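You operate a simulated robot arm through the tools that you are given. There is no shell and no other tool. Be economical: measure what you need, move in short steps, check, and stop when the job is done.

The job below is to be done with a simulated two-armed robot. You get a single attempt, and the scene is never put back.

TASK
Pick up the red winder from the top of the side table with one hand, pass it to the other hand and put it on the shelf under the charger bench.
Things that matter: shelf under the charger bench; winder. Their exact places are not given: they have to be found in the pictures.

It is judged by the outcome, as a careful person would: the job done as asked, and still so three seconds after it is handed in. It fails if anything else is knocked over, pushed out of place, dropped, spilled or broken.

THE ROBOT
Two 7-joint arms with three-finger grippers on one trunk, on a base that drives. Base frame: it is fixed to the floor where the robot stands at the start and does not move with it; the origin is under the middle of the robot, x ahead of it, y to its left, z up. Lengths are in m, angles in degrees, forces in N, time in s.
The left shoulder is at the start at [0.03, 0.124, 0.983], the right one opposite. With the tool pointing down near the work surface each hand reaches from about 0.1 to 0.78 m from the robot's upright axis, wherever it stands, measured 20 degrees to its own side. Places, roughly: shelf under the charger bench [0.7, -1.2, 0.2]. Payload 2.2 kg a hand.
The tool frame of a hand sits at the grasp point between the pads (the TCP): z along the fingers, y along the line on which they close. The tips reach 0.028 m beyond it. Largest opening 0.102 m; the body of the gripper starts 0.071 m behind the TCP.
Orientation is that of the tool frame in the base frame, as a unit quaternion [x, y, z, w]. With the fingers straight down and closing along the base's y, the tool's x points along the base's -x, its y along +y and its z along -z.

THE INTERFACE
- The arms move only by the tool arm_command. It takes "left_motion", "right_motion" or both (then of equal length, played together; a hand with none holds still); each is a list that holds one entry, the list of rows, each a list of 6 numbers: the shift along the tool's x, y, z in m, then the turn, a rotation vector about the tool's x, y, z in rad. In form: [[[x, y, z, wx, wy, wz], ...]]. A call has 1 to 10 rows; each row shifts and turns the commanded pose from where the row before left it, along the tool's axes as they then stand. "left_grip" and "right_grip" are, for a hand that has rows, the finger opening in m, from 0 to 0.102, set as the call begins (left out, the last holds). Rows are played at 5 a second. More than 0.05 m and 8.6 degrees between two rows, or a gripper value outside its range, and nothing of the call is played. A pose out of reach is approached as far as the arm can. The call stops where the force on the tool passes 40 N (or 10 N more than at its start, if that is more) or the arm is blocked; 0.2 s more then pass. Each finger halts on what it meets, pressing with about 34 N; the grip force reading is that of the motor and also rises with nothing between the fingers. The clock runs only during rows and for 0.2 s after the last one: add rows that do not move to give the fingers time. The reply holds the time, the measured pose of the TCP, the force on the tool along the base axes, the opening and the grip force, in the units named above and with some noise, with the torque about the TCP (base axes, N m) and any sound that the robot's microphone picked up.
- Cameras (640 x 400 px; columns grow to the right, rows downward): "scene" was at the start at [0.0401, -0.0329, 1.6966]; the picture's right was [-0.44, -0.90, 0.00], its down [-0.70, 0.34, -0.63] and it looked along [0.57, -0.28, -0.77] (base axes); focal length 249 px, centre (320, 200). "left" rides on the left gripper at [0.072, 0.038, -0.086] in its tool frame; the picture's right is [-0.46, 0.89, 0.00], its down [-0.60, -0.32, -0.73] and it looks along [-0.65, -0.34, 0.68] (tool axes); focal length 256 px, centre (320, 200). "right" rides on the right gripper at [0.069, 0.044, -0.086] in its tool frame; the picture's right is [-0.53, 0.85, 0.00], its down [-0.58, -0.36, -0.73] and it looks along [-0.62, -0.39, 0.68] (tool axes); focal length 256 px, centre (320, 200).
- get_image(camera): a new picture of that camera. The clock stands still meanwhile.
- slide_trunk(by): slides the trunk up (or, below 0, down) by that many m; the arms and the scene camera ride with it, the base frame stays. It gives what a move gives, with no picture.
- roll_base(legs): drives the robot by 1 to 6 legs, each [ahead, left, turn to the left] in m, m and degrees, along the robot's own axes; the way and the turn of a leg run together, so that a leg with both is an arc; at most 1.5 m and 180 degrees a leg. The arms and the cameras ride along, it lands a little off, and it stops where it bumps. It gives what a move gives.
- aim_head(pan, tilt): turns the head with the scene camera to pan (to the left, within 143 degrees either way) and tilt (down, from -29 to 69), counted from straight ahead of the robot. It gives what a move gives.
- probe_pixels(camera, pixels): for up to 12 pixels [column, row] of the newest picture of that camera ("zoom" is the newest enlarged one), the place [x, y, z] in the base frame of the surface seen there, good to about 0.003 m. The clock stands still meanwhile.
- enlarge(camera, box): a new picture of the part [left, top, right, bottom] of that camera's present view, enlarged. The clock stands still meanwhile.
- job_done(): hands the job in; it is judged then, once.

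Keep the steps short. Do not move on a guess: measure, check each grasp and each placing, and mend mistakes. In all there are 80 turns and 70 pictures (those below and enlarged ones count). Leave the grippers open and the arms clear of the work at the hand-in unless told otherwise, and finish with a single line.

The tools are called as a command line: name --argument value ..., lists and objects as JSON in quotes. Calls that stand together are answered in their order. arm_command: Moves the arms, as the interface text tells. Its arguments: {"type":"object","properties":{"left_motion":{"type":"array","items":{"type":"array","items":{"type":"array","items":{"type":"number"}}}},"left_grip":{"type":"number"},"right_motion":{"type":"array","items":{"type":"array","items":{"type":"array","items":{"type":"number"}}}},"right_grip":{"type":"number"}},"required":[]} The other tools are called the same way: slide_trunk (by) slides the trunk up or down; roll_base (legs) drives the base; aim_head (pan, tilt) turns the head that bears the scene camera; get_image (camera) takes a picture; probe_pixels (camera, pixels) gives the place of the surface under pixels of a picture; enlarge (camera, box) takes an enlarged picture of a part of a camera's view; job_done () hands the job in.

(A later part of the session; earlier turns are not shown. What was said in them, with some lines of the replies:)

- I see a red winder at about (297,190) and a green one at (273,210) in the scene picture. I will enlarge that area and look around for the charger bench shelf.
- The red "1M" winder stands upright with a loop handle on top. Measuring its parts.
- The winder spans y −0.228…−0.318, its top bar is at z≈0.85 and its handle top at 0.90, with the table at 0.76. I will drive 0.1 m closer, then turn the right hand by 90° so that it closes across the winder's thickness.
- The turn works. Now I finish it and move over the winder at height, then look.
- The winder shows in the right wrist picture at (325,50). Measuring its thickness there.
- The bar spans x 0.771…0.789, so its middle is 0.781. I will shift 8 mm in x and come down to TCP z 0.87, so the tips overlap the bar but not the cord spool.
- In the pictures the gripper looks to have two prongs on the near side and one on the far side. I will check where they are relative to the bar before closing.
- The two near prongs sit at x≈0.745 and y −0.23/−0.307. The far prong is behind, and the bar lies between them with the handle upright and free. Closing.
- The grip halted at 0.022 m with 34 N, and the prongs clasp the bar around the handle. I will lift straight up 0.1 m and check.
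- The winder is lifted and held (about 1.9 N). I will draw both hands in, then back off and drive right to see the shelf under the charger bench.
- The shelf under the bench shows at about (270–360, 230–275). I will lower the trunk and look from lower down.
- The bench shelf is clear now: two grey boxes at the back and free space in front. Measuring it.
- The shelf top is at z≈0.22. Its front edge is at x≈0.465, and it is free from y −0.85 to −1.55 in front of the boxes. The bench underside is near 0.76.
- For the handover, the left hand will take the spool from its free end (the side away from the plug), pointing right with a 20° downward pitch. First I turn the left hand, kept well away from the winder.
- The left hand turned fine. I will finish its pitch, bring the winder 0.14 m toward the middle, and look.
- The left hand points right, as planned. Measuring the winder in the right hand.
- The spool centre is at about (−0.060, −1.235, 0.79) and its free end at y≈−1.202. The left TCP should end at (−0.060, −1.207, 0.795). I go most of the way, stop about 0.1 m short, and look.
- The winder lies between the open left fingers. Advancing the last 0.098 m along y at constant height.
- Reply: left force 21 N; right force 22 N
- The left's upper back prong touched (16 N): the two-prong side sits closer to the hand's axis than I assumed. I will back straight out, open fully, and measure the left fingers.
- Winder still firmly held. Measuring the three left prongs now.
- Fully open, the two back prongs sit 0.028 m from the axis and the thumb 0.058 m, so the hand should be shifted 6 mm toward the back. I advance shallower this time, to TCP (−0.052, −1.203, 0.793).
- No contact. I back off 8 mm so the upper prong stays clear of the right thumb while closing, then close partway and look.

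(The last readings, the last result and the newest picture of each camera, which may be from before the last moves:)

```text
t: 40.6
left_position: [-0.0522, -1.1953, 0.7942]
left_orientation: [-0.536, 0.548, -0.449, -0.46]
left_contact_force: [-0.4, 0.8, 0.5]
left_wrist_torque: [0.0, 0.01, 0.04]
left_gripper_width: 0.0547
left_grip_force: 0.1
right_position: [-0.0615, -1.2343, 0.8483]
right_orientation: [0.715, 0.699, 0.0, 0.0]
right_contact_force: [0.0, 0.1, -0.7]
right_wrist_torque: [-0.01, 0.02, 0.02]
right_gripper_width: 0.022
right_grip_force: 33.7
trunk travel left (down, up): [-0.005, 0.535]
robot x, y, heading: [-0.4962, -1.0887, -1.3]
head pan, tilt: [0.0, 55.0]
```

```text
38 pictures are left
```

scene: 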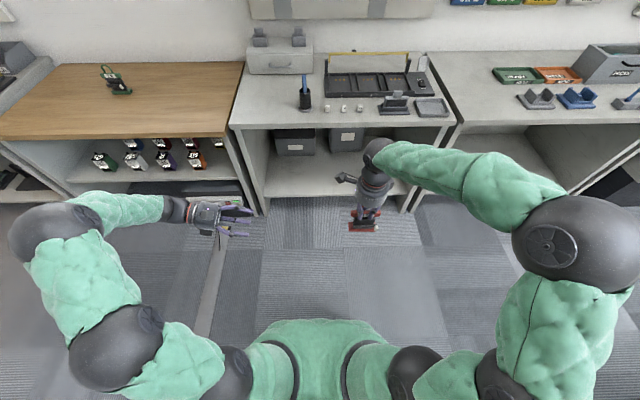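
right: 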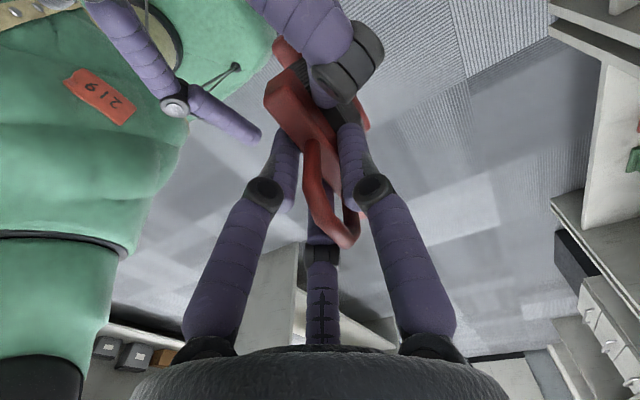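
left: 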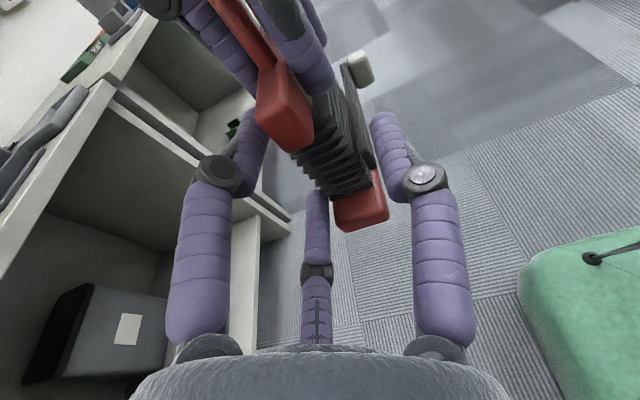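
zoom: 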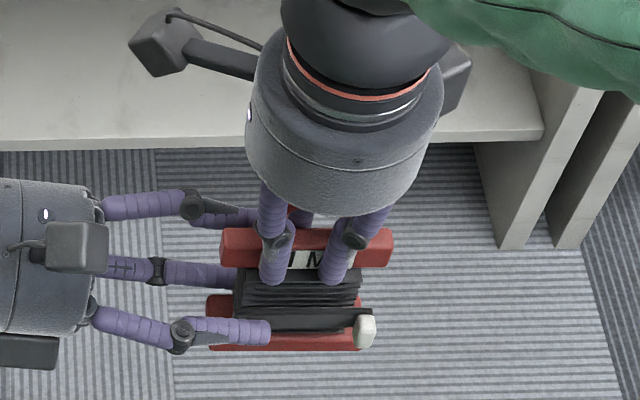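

The winder lies between the prongs and nothing is touching. Closing the left hand fully.

arm_command --left_grip 0.0 --left_motion '[[[0, 0, 0, 0, 0, 0], [0, 0, 0, 0, 0, 0], [0, 0, 0, 0, 0, 0], [0, 0, 0, 0, 0, 0]]]'

enlarge --camera "scene" --box '[312, 170, 424, 240]'

get_image --camera "left"

```text
t: 41.6
left_position: [-0.0516, -1.1951, 0.7945]
left_orientation: [-0.535, 0.548, -0.449, -0.46]
left_contact_force: [-0.9, 3.1, 1.2]
left_wrist_torque: [-0.11, 0.06, 0.1]
left_gripper_width: 0.0485
left_grip_force: 34.0
right_position: [-0.062, -1.2357, 0.8485]
right_orientation: [0.715, 0.699, 0.0, 0.0]
right_contact_force: [0.8, -4.3, -2.1]
right_wrist_torque: [-0.08, -0.07, -0.17]
right_gripper_width: 0.0219
right_grip_force: 33.9
trunk travel left (down, up): [-0.005, 0.535]
robot x, y, heading: [-0.4934, -1.0893, -1.2]
head pan, tilt: [0.0, 55.0]
```

```text
5.71 times, centred on (368, 205) of scene
```

zoom: 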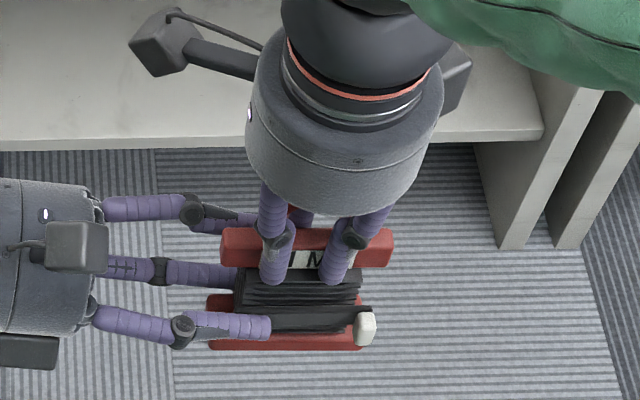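

```text
36 pictures are left
```

left: 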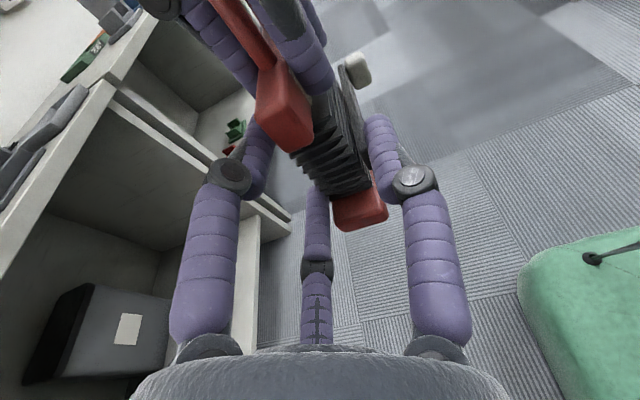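

The left halted at 0.0485 m with 34 N (spool plus the loose cord strand). Before releasing I make a tug test: pull the left back 4 mm with both holding and read the forces.

arm_command --left_motion '[[[0, 0, -0.004, 0, 0, 0], [0, 0, 0, 0, 0, 0]]]'

```text
t: 42.2
left_position: [-0.052, -1.1909, 0.7936]
left_orientation: [-0.536, 0.547, -0.449, -0.46]
left_contact_force: [6.6, -36.1, -7.5]
left_wrist_torque: [0.88, 0.23, 0.82]
left_gripper_width: 0.0483
left_grip_force: 34.2
right_position: [-0.0614, -1.232, 0.8499]
right_orientation: [0.715, 0.7, 0.002, -0.002]
right_contact_force: [-7.7, 36.2, 7.6]
right_wrist_torque: [1.4, 0.1, -0.11]
right_gripper_width: 0.0219
right_grip_force: 33.9
trunk travel left (down, up): [-0.005, 0.535]
robot x, y, heading: [-0.4972, -1.0898, -1.6]
head pan, tilt: [0.0, 55.0]
```

The left hold carries 36 N without slipping. I undo the tug and then open the right hand.

arm_command --left_motion '[[[0, 0, 0.004, 0, 0, 0], [0, 0, 0, 0, 0, 0]]]'

arm_command --right_grip 0.05 --right_motion '[[[0, 0, 0, 0, 0, 0], [0, 0, 0, 0, 0, 0], [0, 0, 0, 0, 0, 0]]]'

enlarge --camera "scene" --box '[312, 170, 424, 240]'

```text
t: 42.8
left_position: [-0.0508, -1.1942, 0.7935]
left_orientation: [-0.536, 0.548, -0.449, -0.459]
left_contact_force: [3.1, -16.3, -4.3]
left_wrist_torque: [-0.42, 0.19, 0.43]
left_gripper_width: 0.0487
left_grip_force: 34.5
right_position: [-0.0616, -1.2342, 0.8487]
right_orientation: [0.715, 0.699, -0.001, 0.0]
right_contact_force: [-4.0, 16.2, 4.4]
right_wrist_torque: [1.56, -0.02, -0.13]
right_gripper_width: 0.0218
right_grip_force: 33.7
trunk travel left (down, up): [-0.005, 0.535]
robot x, y, heading: [-0.4929, -1.0872, -1.3]
head pan, tilt: [0.0, 55.0]
```

```text
t: 43.6
left_position: [-0.0536, -1.1946, 0.7938]
left_orientation: [-0.536, 0.547, -0.45, -0.46]
left_contact_force: [0.3, -0.6, 0.3]
left_wrist_torque: [0.07, -0.01, -0.02]
left_gripper_width: 0.0482
left_grip_force: 34.3
right_position: [-0.0619, -1.2347, 0.8496]
right_orientation: [0.715, 0.699, 0.0, 0.0]
right_contact_force: [1.1, 0.3, -0.1]
right_wrist_torque: [0.03, 0.0, 0.0]
right_gripper_width: 0.0498
right_grip_force: 0.0
trunk travel left (down, up): [-0.005, 0.535]
robot x, y, heading: [-0.5004, -1.089, -1.4]
head pan, tilt: [0.0, 55.0]
```

```text
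5.71 times, centred on (368, 205) of scene
```

zoom: 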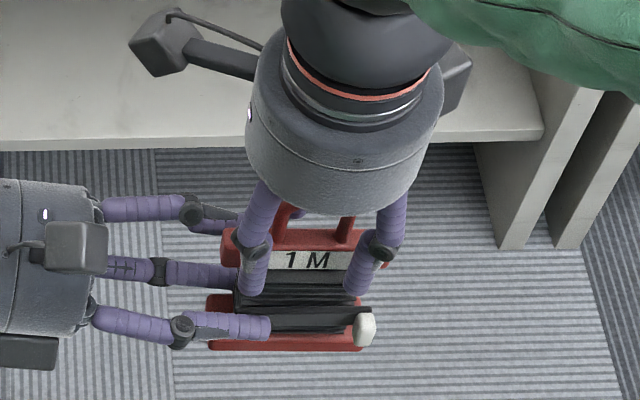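

The winder stays in the left hand. I lift the right hand straight up, clear of the handle, then move it to the right.

arm_command --right_motion '[[[0, 0, -0.02, 0, 0, 0], [0, 0, -0.03, 0, 0, 0], [0, 0, -0.04, 0, 0, 0], [0, 0, -0.04, 0, 0, 0], [0, 0, -0.02, 0, 0, 0], [-0.04, 0, 0, 0, 0, 0], [-0.04, 0, 0, 0, 0, 0], [-0.04, 0, 0, 0, 0, 0], [-0.04, 0, 0, 0, 0, 0], [-0.04, 0, 0, 0, 0, 0]]]'

get_image --camera "scene"

get_image --camera "left"

```text
t: 45.8
left_position: [-0.0506, -1.1946, 0.7935]
left_orientation: [-0.535, 0.548, -0.449, -0.46]
left_contact_force: [0.4, 0.4, -0.2]
left_wrist_torque: [0.08, -0.01, 0.02]
left_gripper_width: 0.0484
left_grip_force: 33.6
right_position: [-0.0645, -1.4331, 0.9987]
right_orientation: [0.715, 0.699, 0.0, -0.001]
right_contact_force: [-0.7, -0.1, 0.1]
right_wrist_torque: [0.0, 0.02, -0.01]
right_gripper_width: 0.0499
right_grip_force: 0.0
trunk travel left (down, up): [-0.005, 0.535]
robot x, y, heading: [-0.4973, -1.0883, -1.0]
head pan, tilt: [0.0, 55.0]
```

```text
34 pictures are left
```

scene: 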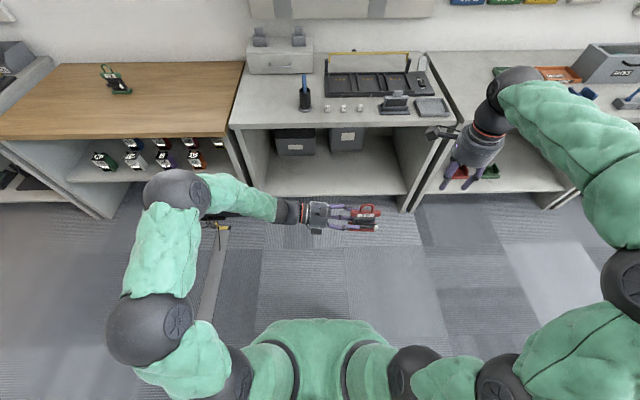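

```text
33 pictures are left
```

left: 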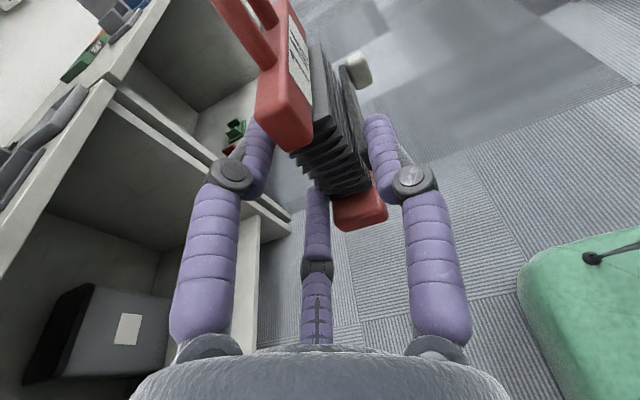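

The left hand holds the winder alone. Next I move it a little forward and left, then yaw it 91° about the vertical so that it points toward the bench.

arm_command --left_motion '[[[0, -0.025, -0.04, 0, 0, 0], [0, -0.025, -0.04, 0, 0, 0], [0, -0.025, -0.04, 0, 0, 0], [0, -0.025, -0.04, 0, 0, 0], [0, 0, 0, 0.1425, 0, -0.0251], [0, 0, 0, 0.1425, 0, -0.0251], [0, 0, 0, 0.1425, 0, -0.0251], [0, 0, 0, 0.1425, 0, -0.0251], [0, 0, 0, 0.1425, 0, -0.0251], [0, 0, 0, 0.1425, 0, -0.0251]]]'

arm_command --left_motion '[[[0, 0, 0, 0.1425, 0, -0.0251], [0, 0, 0, 0.1425, 0, -0.0251], [0, 0, 0, 0.1425, 0, -0.0251], [0, 0, 0, 0.1425, 0, -0.0251], [0, 0, 0, 0.1425, 0, -0.0251], [0, 0, 0, 0, 0, 0]]]'

get_image --camera "scene"

```text
t: 48.0
left_position: [0.0513, -1.04, 0.8204]
left_orientation: [0.716, -0.272, 0.601, 0.228]
left_contact_force: [-1.2, 0.6, -1.8]
left_wrist_torque: [0.05, 0.06, 0.0]
left_gripper_width: 0.0484
left_grip_force: 33.6
right_position: [-0.0623, -1.4317, 1.0009]
right_orientation: [0.715, 0.699, 0.0, 0.0]
right_contact_force: [0.1, 0.3, 0.3]
right_wrist_torque: [-0.01, 0.0, 0.01]
right_gripper_width: 0.0501
right_grip_force: 0.0
trunk travel left (down, up): [-0.005, 0.535]
robot x, y, heading: [-0.4926, -1.0877, -1.3]
head pan, tilt: [0.0, 55.0]
```

```text
t: 49.4
left_position: [0.054, -1.0004, 0.8115]
left_orientation: [0.757, -0.109, 0.637, 0.095]
left_contact_force: [-0.4, -0.9, -2.1]
left_wrist_torque: [0.05, 0.05, 0.0]
left_gripper_width: 0.0482
left_grip_force: 34.1
left hand out of reach, approached as far as the arm can: row 3, 4, 5
right_position: [-0.0628, -1.4333, 1.0016]
right_orientation: [0.716, 0.698, 0.0, 0.0]
right_contact_force: [-0.3, -0.6, -0.1]
right_wrist_torque: [0.02, 0.03, -0.03]
right_gripper_width: 0.05
right_grip_force: 0.1
trunk travel left (down, up): [-0.005, 0.535]
robot x, y, heading: [-0.4967, -1.0882, -1.1]
head pan, tilt: [0.0, 55.0]
```

```text
32 pictures are left
```

scene: 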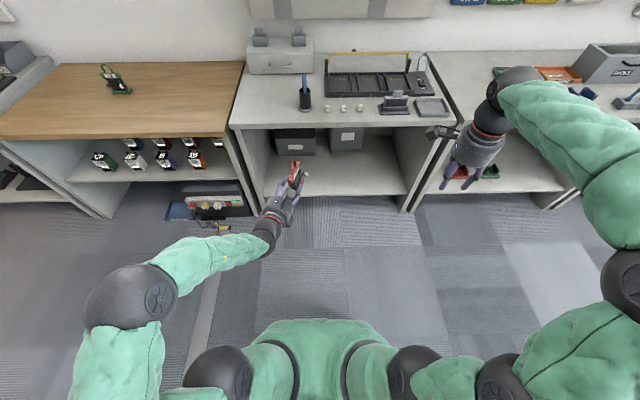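

The left can't yaw the whole way here; I undo the last three rows (pointing about −25°) so the command is reachable. Then I lower the hand toward shelf height; the base can supply the rest of the yaw.

arm_command --left_motion '[[[0, 0, 0, -0.1425, 0, 0.0251], [0, 0, 0, -0.1425, 0, 0.0251], [0, 0, 0, -0.1425, 0, 0.0251], [0, 0, 0, 0, 0, 0]]]'

arm_command --left_motion '[[[-0.0394, 0, 0.007, 0, 0, 0], [-0.0394, 0, 0.007, 0, 0, 0], [-0.0394, 0, 0.007, 0, 0, 0], [-0.0394, 0, 0.007, 0, 0, 0], [-0.0394, 0, 0.007, 0, 0, 0], [-0.0394, 0, 0.007, 0, 0, 0], [-0.0394, 0, 0.007, 0, 0, 0], [-0.0394, 0, 0.007, 0, 0, 0], [-0.0394, 0, 0.007, 0, 0, 0], [-0.0394, 0, 0.007, 0, 0, 0]]]'

get_image --camera "scene"

```text
t: 50.4
left_position: [0.0531, -1.0002, 0.8125]
left_orientation: [0.715, -0.269, 0.603, 0.229]
left_contact_force: [0.4, -0.8, -1.1]
left_wrist_torque: [0.05, 0.05, -0.02]
left_gripper_width: 0.0481
left_grip_force: 34.1
right_position: [-0.0626, -1.4334, 1.001]
right_orientation: [0.715, 0.699, 0.0, 0.0]
right_contact_force: [-0.3, -0.1, 1.2]
right_wrist_torque: [0.02, 0.05, 0.03]
right_gripper_width: 0.05
right_grip_force: 0.1
trunk travel left (down, up): [-0.005, 0.535]
robot x, y, heading: [-0.495, -1.0899, -1.1]
head pan, tilt: [0.0, 55.0]
```

```text
t: 52.6
left_position: [0.0576, -1.0039, 0.4123]
left_orientation: [0.714, -0.27, 0.604, 0.23]
left_contact_force: [0.7, 0.4, -1.6]
left_wrist_torque: [0.08, 0.11, -0.02]
left_gripper_width: 0.0481
left_grip_force: 33.8
right_position: [-0.0626, -1.4321, 1.0001]
right_orientation: [0.715, 0.699, 0.0, 0.0]
right_contact_force: [1.3, -0.3, 0.0]
right_wrist_torque: [0.0, 0.02, 0.03]
right_gripper_width: 0.05
right_grip_force: 0.1
trunk travel left (down, up): [-0.005, 0.535]
robot x, y, heading: [-0.4972, -1.0905, -1.3]
head pan, tilt: [0.0, 55.0]
```

```text
31 pictures are left
```

scene: 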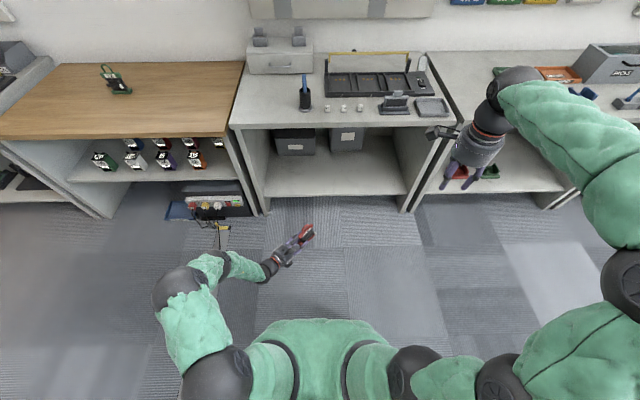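

The hand is now at z 0.41, and the winder bottom is about 0.14 m above shelf level. It points −42°. I try yawing again in this lower posture.

arm_command --left_motion '[[[0, 0, 0, 0.1425, 0, -0.0251], [0, 0, 0, 0.1425, 0, -0.0251], [0, 0, 0, 0.1425, 0, -0.0251], [0, 0, 0, 0, 0, 0]]]'

```text
t: 53.6
left_position: [0.056, -1.0044, 0.4128]
left_orientation: [0.757, -0.108, 0.638, 0.094]
left_contact_force: [-0.1, 0.3, -1.9]
left_wrist_torque: [0.01, 0.06, -0.02]
left_gripper_width: 0.0482
left_grip_force: 34.2
right_position: [-0.0635, -1.4319, 1.0002]
right_orientation: [0.715, 0.699, 0.0, 0.0]
right_contact_force: [0.2, -0.8, 0.3]
right_wrist_torque: [0.02, 0.05, 0.01]
right_gripper_width: 0.0501
right_grip_force: 0.0
trunk travel left (down, up): [-0.005, 0.535]
robot x, y, heading: [-0.4938, -1.0898, -1.0]
head pan, tilt: [0.0, 55.0]
```

That worked (−17°). Two more rows.

arm_command --left_motion '[[[0, 0, 0, 0.1425, 0, -0.0251], [0, 0, 0, 0.1425, 0, -0.0251], [0, 0, 0, 0, 0, 0]]]'

aim_head --pan 10 --tilt 60

get_image --camera "scene"

get_image --camera "left"

```text
t: 54.4
left_position: [0.0573, -1.0005, 0.4024]
left_orientation: [0.765, -0.025, 0.644, 0.023]
left_contact_force: [0.0, -0.1, -1.9]
left_wrist_torque: [-0.01, 0.08, 0.01]
left_gripper_width: 0.048
left_grip_force: 33.8
left hand out of reach, approached as far as the arm can: row 2
right_position: [-0.0632, -1.4322, 0.9995]
right_orientation: [0.715, 0.699, -0.001, 0.0]
right_contact_force: [0.0, -0.9, -0.3]
right_wrist_torque: [-0.01, 0.0, 0.02]
right_gripper_width: 0.0498
right_grip_force: 0.0
trunk travel left (down, up): [-0.005, 0.535]
robot x, y, heading: [-0.4984, -1.0886, -1.6]
head pan, tilt: [0.0, 55.0]
```

```text
t: 55.1
left_position: [0.0566, -0.9998, 0.4026]
left_orientation: [0.764, -0.026, 0.644, 0.024]
left_contact_force: [0.0, -0.2, -1.7]
left_wrist_torque: [0.01, 0.07, 0.0]
left_gripper_width: 0.0482
left_grip_force: 33.7
right_position: [-0.0626, -1.4313, 0.9999]
right_orientation: [0.715, 0.699, 0.0, 0.0]
right_contact_force: [-0.3, 0.5, 0.2]
right_wrist_torque: [0.0, 0.0, -0.01]
right_gripper_width: 0.0502
right_grip_force: 0.0
trunk travel left (down, up): [-0.005, 0.535]
robot x, y, heading: [-0.4944, -1.0867, -1.6]
head pan, tilt: [10.0, 60.0]
```

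```text
30 pictures are left
```

scene: 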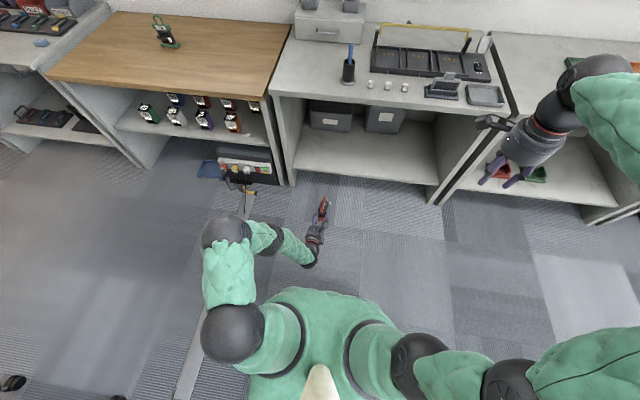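

```text
29 pictures are left
```

left: 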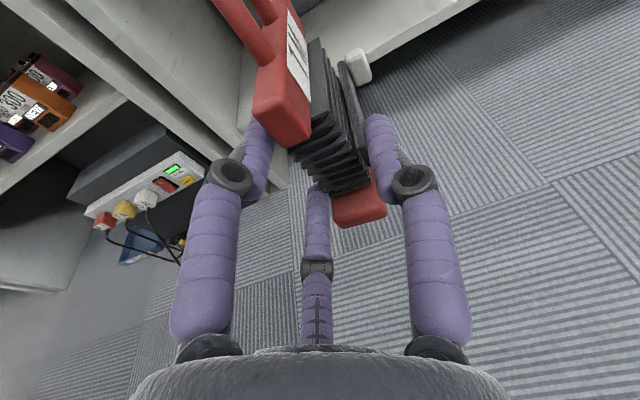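

The hand points nearly straight at the bench now. The elbow sits out to the front left, so I measure the arm's parts before driving anywhere near the furniture.

probe_pixels --camera "scene" --pixels '[[225, 220], [222, 232], [210, 232], [262, 235], [300, 245], [316, 228], [322, 205], [235, 265], [228, 330], [312, 262], [285, 300], [320, 215]]'

```text
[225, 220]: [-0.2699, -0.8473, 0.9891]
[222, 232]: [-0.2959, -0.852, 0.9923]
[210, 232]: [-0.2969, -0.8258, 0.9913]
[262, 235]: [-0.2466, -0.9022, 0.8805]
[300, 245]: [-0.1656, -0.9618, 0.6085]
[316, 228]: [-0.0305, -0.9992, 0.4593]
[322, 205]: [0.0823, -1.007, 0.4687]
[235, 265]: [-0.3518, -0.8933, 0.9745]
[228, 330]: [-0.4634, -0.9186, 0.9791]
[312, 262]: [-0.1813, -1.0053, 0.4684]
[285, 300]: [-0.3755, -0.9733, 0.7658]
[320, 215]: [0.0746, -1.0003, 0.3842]
```

The elbow (x≈−0.28, z≈0.95) and wrist (x≈−0.18) trail well behind the TCP, so they stay outside the bench front when the hand goes in. I retract the right hand a bit, shift right 0.1 m and drive in most of the way. The winder's bottom is at z≈0.35, against the shelf at 0.22.

arm_command --right_motion '[[[0, -0.03, 0, 0, 0, 0], [0, -0.03, 0, 0, 0, 0], [0, -0.03, 0, 0, 0, 0], [0, -0.03, 0, 0, 0, 0], [0, 0, 0, 0, 0, 0]]]'

roll_base --legs '[[0, -0.1, 0], [0.32, 0, 1]]'

get_image --camera "scene"

get_image --camera "left"

```text
t: 56.3
left_position: [0.056, -0.9996, 0.4039]
left_orientation: [0.765, -0.026, 0.643, 0.024]
left_contact_force: [0.1, 0.2, -2.0]
left_wrist_torque: [0.01, 0.09, 0.0]
left_gripper_width: 0.0481
left_grip_force: 34.9
right_position: [-0.1849, -1.4298, 0.999]
right_orientation: [0.715, 0.699, -0.001, 0.0]
right_contact_force: [-0.3, 0.2, -0.3]
right_wrist_torque: [-0.01, -0.01, 0.0]
right_gripper_width: 0.0501
right_grip_force: 0.0
trunk travel left (down, up): [-0.005, 0.535]
robot x, y, heading: [-0.4956, -1.0878, -1.4]
head pan, tilt: [10.0, 60.0]
```

```text
t: 59.2
left_position: [0.3759, -1.0906, 0.402]
left_orientation: [0.765, -0.017, 0.643, 0.017]
left_contact_force: [0.0, 0.3, -1.2]
left_wrist_torque: [-0.01, 0.07, -0.07]
left_gripper_width: 0.0481
left_grip_force: 34.1
right_position: [0.1434, -1.5265, 0.9991]
right_orientation: [0.707, 0.707, 0.0, 0.0]
right_contact_force: [-0.4, 0.2, -0.4]
right_wrist_torque: [0.03, -0.02, 0.0]
right_gripper_width: 0.0496
right_grip_force: 0.1
trunk travel left (down, up): [-0.005, 0.535]
robot x, y, heading: [-0.1787, -1.1938, -0.1]
head pan, tilt: [10.0, 60.0]
```

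```text
28 pictures are left
```

scene: 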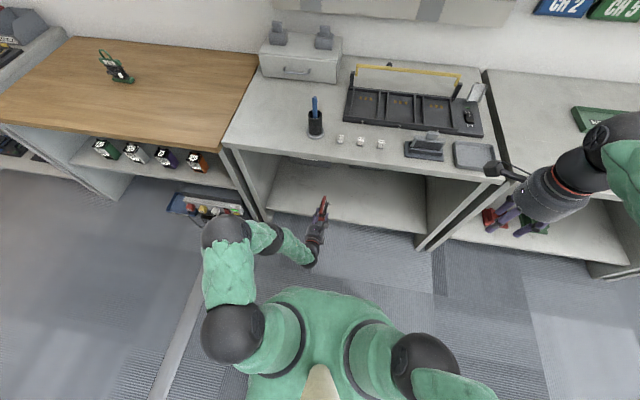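

```text
27 pictures are left
```

left: 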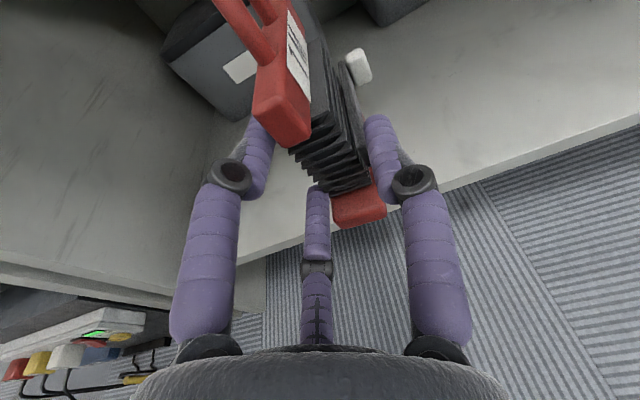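

All clear and centred. Driving the last 0.18 m in.

roll_base --legs '[[0.18, 0, 0]]'

get_image --camera "left"

get_image --camera "scene"

```text
t: 60.7
left_position: [0.5573, -1.0886, 0.4023]
left_orientation: [0.765, -0.015, 0.644, 0.015]
left_contact_force: [0.1, 0.2, -1.8]
left_wrist_torque: [-0.01, 0.06, 0.0]
left_gripper_width: 0.0482
left_grip_force: 34.2
right_position: [0.3276, -1.5241, 0.9994]
right_orientation: [0.706, 0.709, 0.0, 0.0]
right_contact_force: [-0.7, 0.8, 0.3]
right_wrist_torque: [0.02, 0.02, 0.01]
right_gripper_width: 0.05
right_grip_force: 0.0
trunk travel left (down, up): [-0.005, 0.535]
robot x, y, heading: [0.0031, -1.191, 0.3]
head pan, tilt: [10.0, 60.0]
```

```text
26 pictures are left
```

left: 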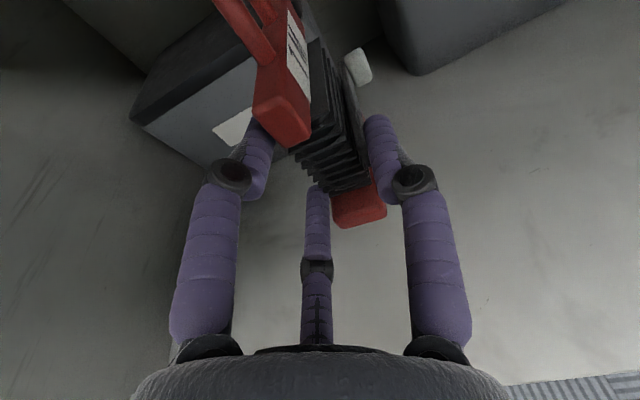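

```text
25 pictures are left
```

scene: 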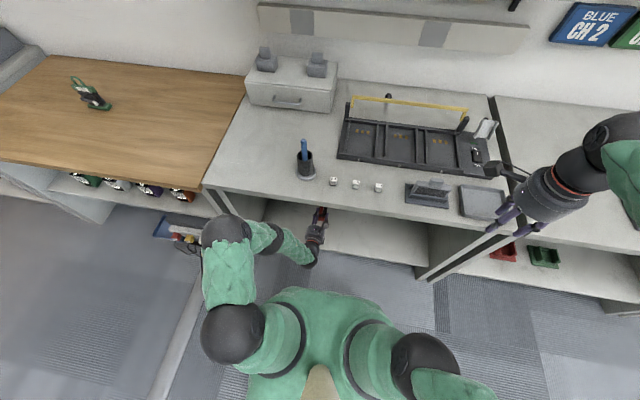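

The winder is inside, over free shelf space. Measuring the winder's bottom bar and the shelf from the wrist picture.

probe_pixels --camera "left" --pixels '[[358, 205], [375, 215], [338, 222], [480, 250], [300, 300], [430, 130], [360, 65], [270, 100], [300, 130], [180, 140], [500, 150], [385, 205]]'

```text
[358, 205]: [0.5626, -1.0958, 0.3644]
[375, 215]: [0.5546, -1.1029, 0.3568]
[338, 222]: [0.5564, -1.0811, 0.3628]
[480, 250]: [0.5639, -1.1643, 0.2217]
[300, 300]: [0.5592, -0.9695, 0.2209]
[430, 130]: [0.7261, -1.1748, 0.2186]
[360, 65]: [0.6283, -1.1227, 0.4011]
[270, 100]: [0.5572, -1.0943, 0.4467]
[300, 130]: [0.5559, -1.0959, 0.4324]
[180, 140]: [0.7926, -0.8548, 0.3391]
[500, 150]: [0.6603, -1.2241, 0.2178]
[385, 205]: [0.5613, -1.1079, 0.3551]
```

The shelf is at 0.220 and the winder bottom at about 0.348, so I need to go down about 0.127. I lower 0.112 first.

arm_command --left_motion '[[[-0.0276, 0, 0.0048, 0, 0, 0], [-0.0276, 0, 0.0048, 0, 0, 0], [-0.0276, 0, 0.0048, 0, 0, 0], [-0.0276, 0, 0.0048, 0, 0, 0], [0, 0, 0, 0, 0, 0]]]'

get_image --camera "left"

probe_pixels --camera "left" --pixels '[[358, 205], [375, 215], [338, 222], [385, 205], [480, 250]]'

```text
t: 61.9
left_position: [0.5571, -1.0882, 0.2918]
left_orientation: [0.765, -0.016, 0.644, 0.015]
left_contact_force: [-0.7, -0.2, -1.2]
left_wrist_torque: [0.02, 0.04, 0.01]
left_gripper_width: 0.0483
left_grip_force: 34.3
right_position: [0.3262, -1.5251, 0.9997]
right_orientation: [0.706, 0.708, 0.0, 0.0]
right_contact_force: [0.7, 0.7, 0.7]
right_wrist_torque: [-0.01, -0.01, 0.01]
right_gripper_width: 0.0498
right_grip_force: 0.1
trunk travel left (down, up): [-0.005, 0.535]
robot x, y, heading: [0.002, -1.192, 0.4]
head pan, tilt: [10.0, 60.0]
```

```text
24 pictures are left
```

left: 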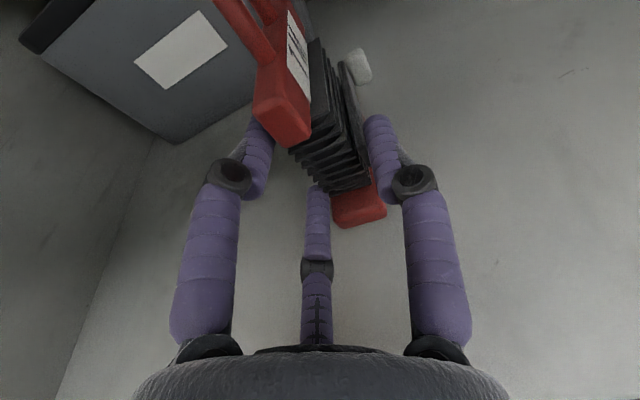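

```text
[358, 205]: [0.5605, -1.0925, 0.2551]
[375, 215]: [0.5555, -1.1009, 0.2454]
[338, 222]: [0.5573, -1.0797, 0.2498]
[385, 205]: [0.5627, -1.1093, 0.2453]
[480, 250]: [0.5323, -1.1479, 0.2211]
```

Roughly 16 mm remain. Lowering in small steps and watching the force.

arm_command --left_motion '[[[-0.0049, 0, 0.0009, 0, 0, 0], [-0.0049, 0, 0.0009, 0, 0, 0], [-0.002, 0, 0.0003, 0, 0, 0], [0, 0, 0, 0, 0, 0]]]'

```text
t: 62.9
left_position: [0.5577, -1.0885, 0.2794]
left_orientation: [0.764, -0.017, 0.644, 0.017]
left_contact_force: [0.1, 0.7, -1.8]
left_wrist_torque: [0.06, 0.09, 0.04]
left_gripper_width: 0.0483
left_grip_force: 33.8
right_position: [0.3261, -1.5239, 0.9995]
right_orientation: [0.706, 0.708, -0.001, -0.001]
right_contact_force: [-0.3, 0.2, 0.1]
right_wrist_torque: [0.01, 0.02, 0.01]
right_gripper_width: 0.0501
right_grip_force: 0.2
trunk travel left (down, up): [-0.005, 0.535]
robot x, y, heading: [0.006, -1.1927, 0.1]
head pan, tilt: [10.0, 60.0]
```

No contact yet. Continuing in 2 mm steps.

arm_command --left_motion '[[[-0.002, 0, 0.0003, 0, 0, 0], [-0.001, 0, 0.0002, 0, 0, 0], [0, 0, 0, 0, 0, 0]]]'

arm_command --left_motion '[[[-0.001, 0, 0.0002, 0, 0, 0], [0, 0, 0, 0, 0, 0]]]'

```text
t: 63.7
left_position: [0.5564, -1.0895, 0.2752]
left_orientation: [0.765, -0.016, 0.644, 0.016]
left_contact_force: [0.7, -0.1, -2.3]
left_wrist_torque: [0.0, 0.07, 0.02]
left_gripper_width: 0.0482
left_grip_force: 34.1
right_position: [0.3265, -1.5253, 0.9992]
right_orientation: [0.706, 0.708, 0.0, 0.0]
right_contact_force: [-0.3, -0.3, 1.1]
right_wrist_torque: [0.02, 0.0, -0.01]
right_gripper_width: 0.0502
right_grip_force: 0.1
trunk travel left (down, up): [-0.005, 0.535]
robot x, y, heading: [0.0033, -1.1948, 0.1]
head pan, tilt: [10.0, 60.0]
```

```text
t: 64.3
left_position: [0.5567, -1.0894, 0.2732]
left_orientation: [0.765, -0.015, 0.644, 0.015]
left_contact_force: [-0.2, 0.4, -0.8]
left_wrist_torque: [-0.01, 0.05, 0.0]
left_gripper_width: 0.0484
left_grip_force: 34.6
right_position: [0.3276, -1.5245, 1.0002]
right_orientation: [0.706, 0.708, 0.0, 0.0]
right_contact_force: [0.6, -0.3, 0.2]
right_wrist_torque: [0.02, -0.03, -0.01]
right_gripper_width: 0.0498
right_grip_force: 0.0
trunk travel left (down, up): [-0.005, 0.535]
robot x, y, heading: [0.0034, -1.1931, 0.2]
head pan, tilt: [10.0, 60.0]
```

arm_command --left_motion '[[[-0.001, 0, 0.0002, 0, 0, 0], [-0.0005, 0, 0, 0, 0, 0], [0, 0, 0, 0, 0, 0]]]'

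enlarge --camera "left" --box '[260, 120, 420, 220]'

get_image --camera "left"

probe_pixels --camera "left" --pixels '[[362, 226], [375, 224], [385, 215], [420, 250], [365, 245], [340, 226]]'

```text
t: 65.1
left_position: [0.5568, -1.0882, 0.2736]
left_orientation: [0.764, -0.016, 0.644, 0.015]
left_contact_force: [1.0, -1.4, 3.4]
left_wrist_torque: [0.04, 0.06, -0.01]
left_gripper_width: 0.0481
left_grip_force: 33.7
right_position: [0.3273, -1.5244, 0.9989]
right_orientation: [0.706, 0.709, 0.001, 0.0]
right_contact_force: [0.3, 1.1, 0.6]
right_wrist_torque: [0.02, 0.01, 0.03]
right_gripper_width: 0.05
right_grip_force: 0.1
trunk travel left (down, up): [-0.005, 0.535]
robot x, y, heading: [0.0029, -1.1952, 0.3]
head pan, tilt: [10.0, 60.0]
```

```text
4.00 times, centred on (340, 170) of left
```

zoom: 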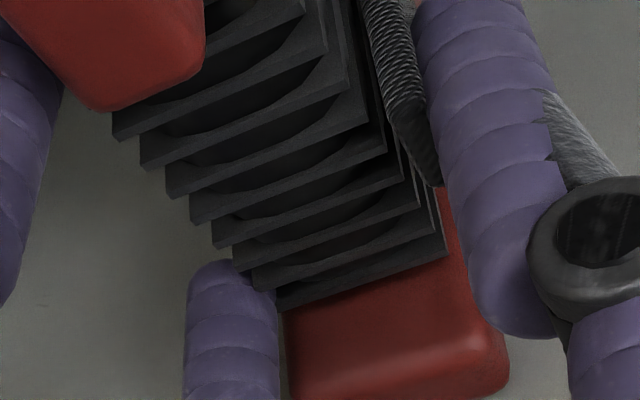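

```text
22 pictures are left
```

left: 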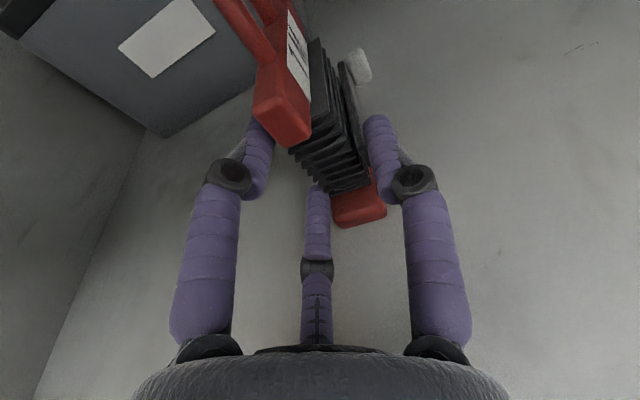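

```text
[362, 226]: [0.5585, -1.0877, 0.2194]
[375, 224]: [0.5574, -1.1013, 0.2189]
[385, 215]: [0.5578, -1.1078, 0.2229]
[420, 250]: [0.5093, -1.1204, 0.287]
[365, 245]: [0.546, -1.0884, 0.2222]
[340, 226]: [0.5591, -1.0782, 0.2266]
```

Contact is felt (+5 N change) and the bar bottom reads z≈0.219–0.22, so the winder is resting on the shelf. I open modestly to 0.066, so the lower prong doesn't hit the shelf.

arm_command --left_grip 0.066 --left_motion '[[[0, 0, 0, 0, 0, 0], [0, 0, 0, 0, 0, 0], [0, 0, 0, 0, 0, 0]]]'

get_image --camera "left"

```text
t: 65.9
left_position: [0.556, -1.0892, 0.2727]
left_orientation: [0.765, -0.015, 0.644, 0.015]
left_contact_force: [-0.1, 0.3, -0.8]
left_wrist_torque: [-0.02, -0.02, -0.01]
left_gripper_width: 0.0661
left_grip_force: 0.1
right_position: [0.326, -1.5247, 0.9992]
right_orientation: [0.706, 0.709, 0.0, 0.0]
right_contact_force: [0.1, -0.5, 0.3]
right_wrist_torque: [-0.01, 0.0, 0.01]
right_gripper_width: 0.05
right_grip_force: 0.1
trunk travel left (down, up): [-0.005, 0.535]
robot x, y, heading: [0.006, -1.1951, 0.2]
head pan, tilt: [10.0, 60.0]
```

```text
21 pictures are left
```

left: 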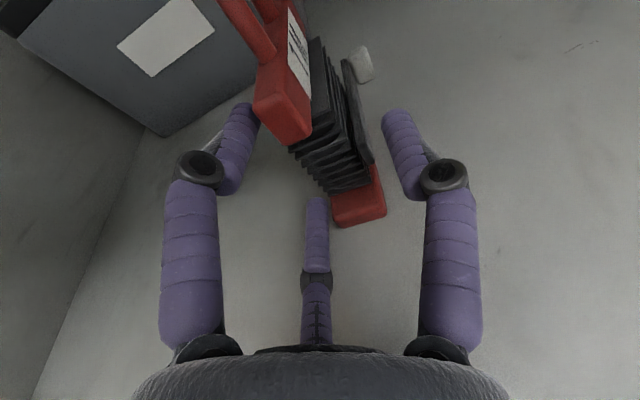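

The winder stands on its own and the prongs are free. I shift 3 mm to centre the gap and withdraw straight back along the tool axis.

arm_command --left_motion '[[[0, -0.003, 0, 0, 0, 0], [0, 0, -0.015, 0, 0, 0], [0, 0, -0.02, 0, 0, 0], [0, 0, -0.03, 0, 0, 0], [0, 0, -0.03, 0, 0, 0], [0, 0, -0.03, 0, 0, 0], [0, 0, 0, 0, 0, 0]]]'

get_image --camera "left"

```text
t: 67.5
left_position: [0.4329, -1.076, 0.2947]
left_orientation: [0.764, -0.016, 0.645, 0.015]
left_contact_force: [-0.2, -0.1, 0.4]
left_wrist_torque: [0.0, 0.02, 0.0]
left_gripper_width: 0.0658
left_grip_force: 0.0
right_position: [0.3265, -1.5252, 0.9995]
right_orientation: [0.706, 0.708, 0.0, -0.001]
right_contact_force: [0.7, -0.6, -0.1]
right_wrist_torque: [0.01, -0.03, 0.0]
right_gripper_width: 0.0499
right_grip_force: 0.0
trunk travel left (down, up): [-0.005, 0.535]
robot x, y, heading: [0.0079, -1.1977, 0.0]
head pan, tilt: [10.0, 60.0]
```

```text
20 pictures are left
```

left: 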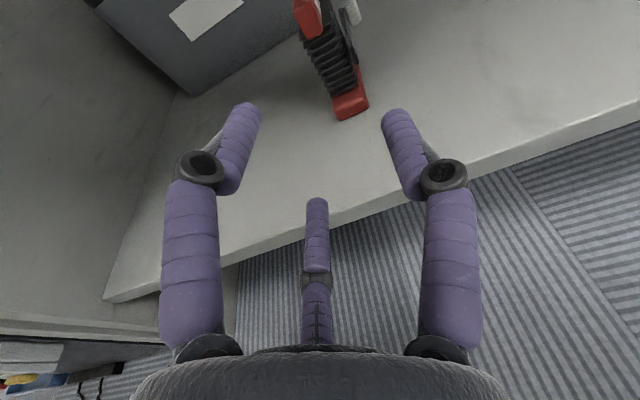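

The winder is standing on the shelf, clear of the hand. I drive straight back and open both grippers, then check from the head camera.

roll_base --legs '[[-0.5, 0, 0]]'

arm_command --left_grip 0.1 --right_grip 0.1 --left_motion '[[[0, 0, 0, 0, 0, 0], [0, 0, 0, 0, 0, 0], [0, 0, 0, 0, 0, 0]]]' --right_motion '[[[0, 0, 0, 0, 0, 0], [0, 0, 0, 0, 0, 0], [0, 0, 0, 0, 0, 0]]]'

aim_head --pan 4 --tilt 40

get_image --camera "scene"

enlarge --camera "scene" --box '[220, 170, 444, 310]'

```text
t: 70.5
left_position: [-0.065, -1.0794, 0.2943]
left_orientation: [0.764, -0.018, 0.644, 0.018]
left_contact_force: [-0.1, 0.2, 0.5]
left_wrist_torque: [0.02, 0.01, -0.02]
left_gripper_width: 0.0661
left_grip_force: 0.1
right_position: [-0.1755, -1.5274, 0.9991]
right_orientation: [0.708, 0.706, 0.0, 0.0]
right_contact_force: [-0.7, -0.9, 0.2]
right_wrist_torque: [-0.03, -0.02, 0.0]
right_gripper_width: 0.0501
right_grip_force: 0.1
trunk travel left (down, up): [-0.005, 0.535]
robot x, y, heading: [-0.4939, -1.1955, -0.2]
head pan, tilt: [10.0, 60.0]
```

```text
t: 71.3
left_position: [-0.0645, -1.0809, 0.2951]
left_orientation: [0.765, -0.019, 0.643, 0.018]
left_contact_force: [0.7, 0.5, 0.9]
left_wrist_torque: [0.01, 0.02, 0.02]
left_gripper_width: 0.1
left_grip_force: 0.2
right_position: [-0.1746, -1.5265, 1.0001]
right_orientation: [0.708, 0.706, 0.001, -0.001]
right_contact_force: [0.4, -0.6, -0.3]
right_wrist_torque: [0.0, 0.01, 0.04]
right_gripper_width: 0.1
right_grip_force: 0.0
trunk travel left (down, up): [-0.005, 0.535]
robot x, y, heading: [-0.4964, -1.192, -0.3]
head pan, tilt: [10.0, 60.0]
```

```text
t: 72.1
left_position: [-0.0644, -1.0793, 0.2934]
left_orientation: [0.765, -0.018, 0.644, 0.017]
left_contact_force: [-0.2, 0.5, -0.6]
left_wrist_torque: [0.0, 0.0, 0.01]
left_gripper_width: 0.0999
left_grip_force: 0.1
right_position: [-0.1749, -1.5263, 0.9993]
right_orientation: [0.708, 0.706, 0.001, 0.0]
right_contact_force: [0.2, 0.4, -0.6]
right_wrist_torque: [-0.04, 0.0, 0.01]
right_gripper_width: 0.1
right_grip_force: 0.1
trunk travel left (down, up): [-0.005, 0.535]
robot x, y, heading: [-0.489, -1.1948, -0.2]
head pan, tilt: [4.0, 40.0]
```

```text
19 pictures are left
```

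scene: 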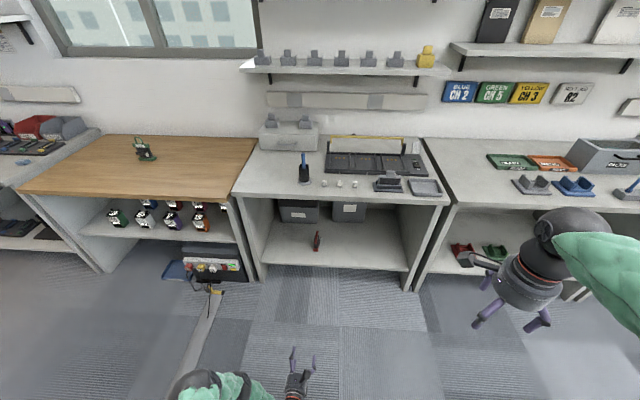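

```text
2.86 times, centred on (332, 240) of scene
```

zoom: 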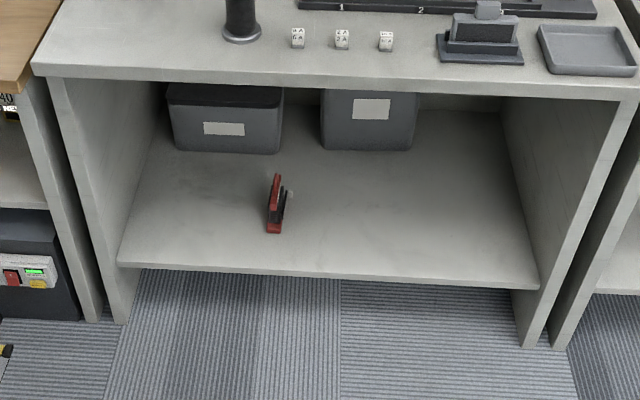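

The red winder stands upright on the shelf, with everything else in its place. Both grippers are open and clear, so I hand in.

job_done

```text
The job is handed in.
```

The red winder was picked up with the right hand, passed to the left hand, and now stands upright on the shelf under the charger bench, with nothing else visibly disturbed.
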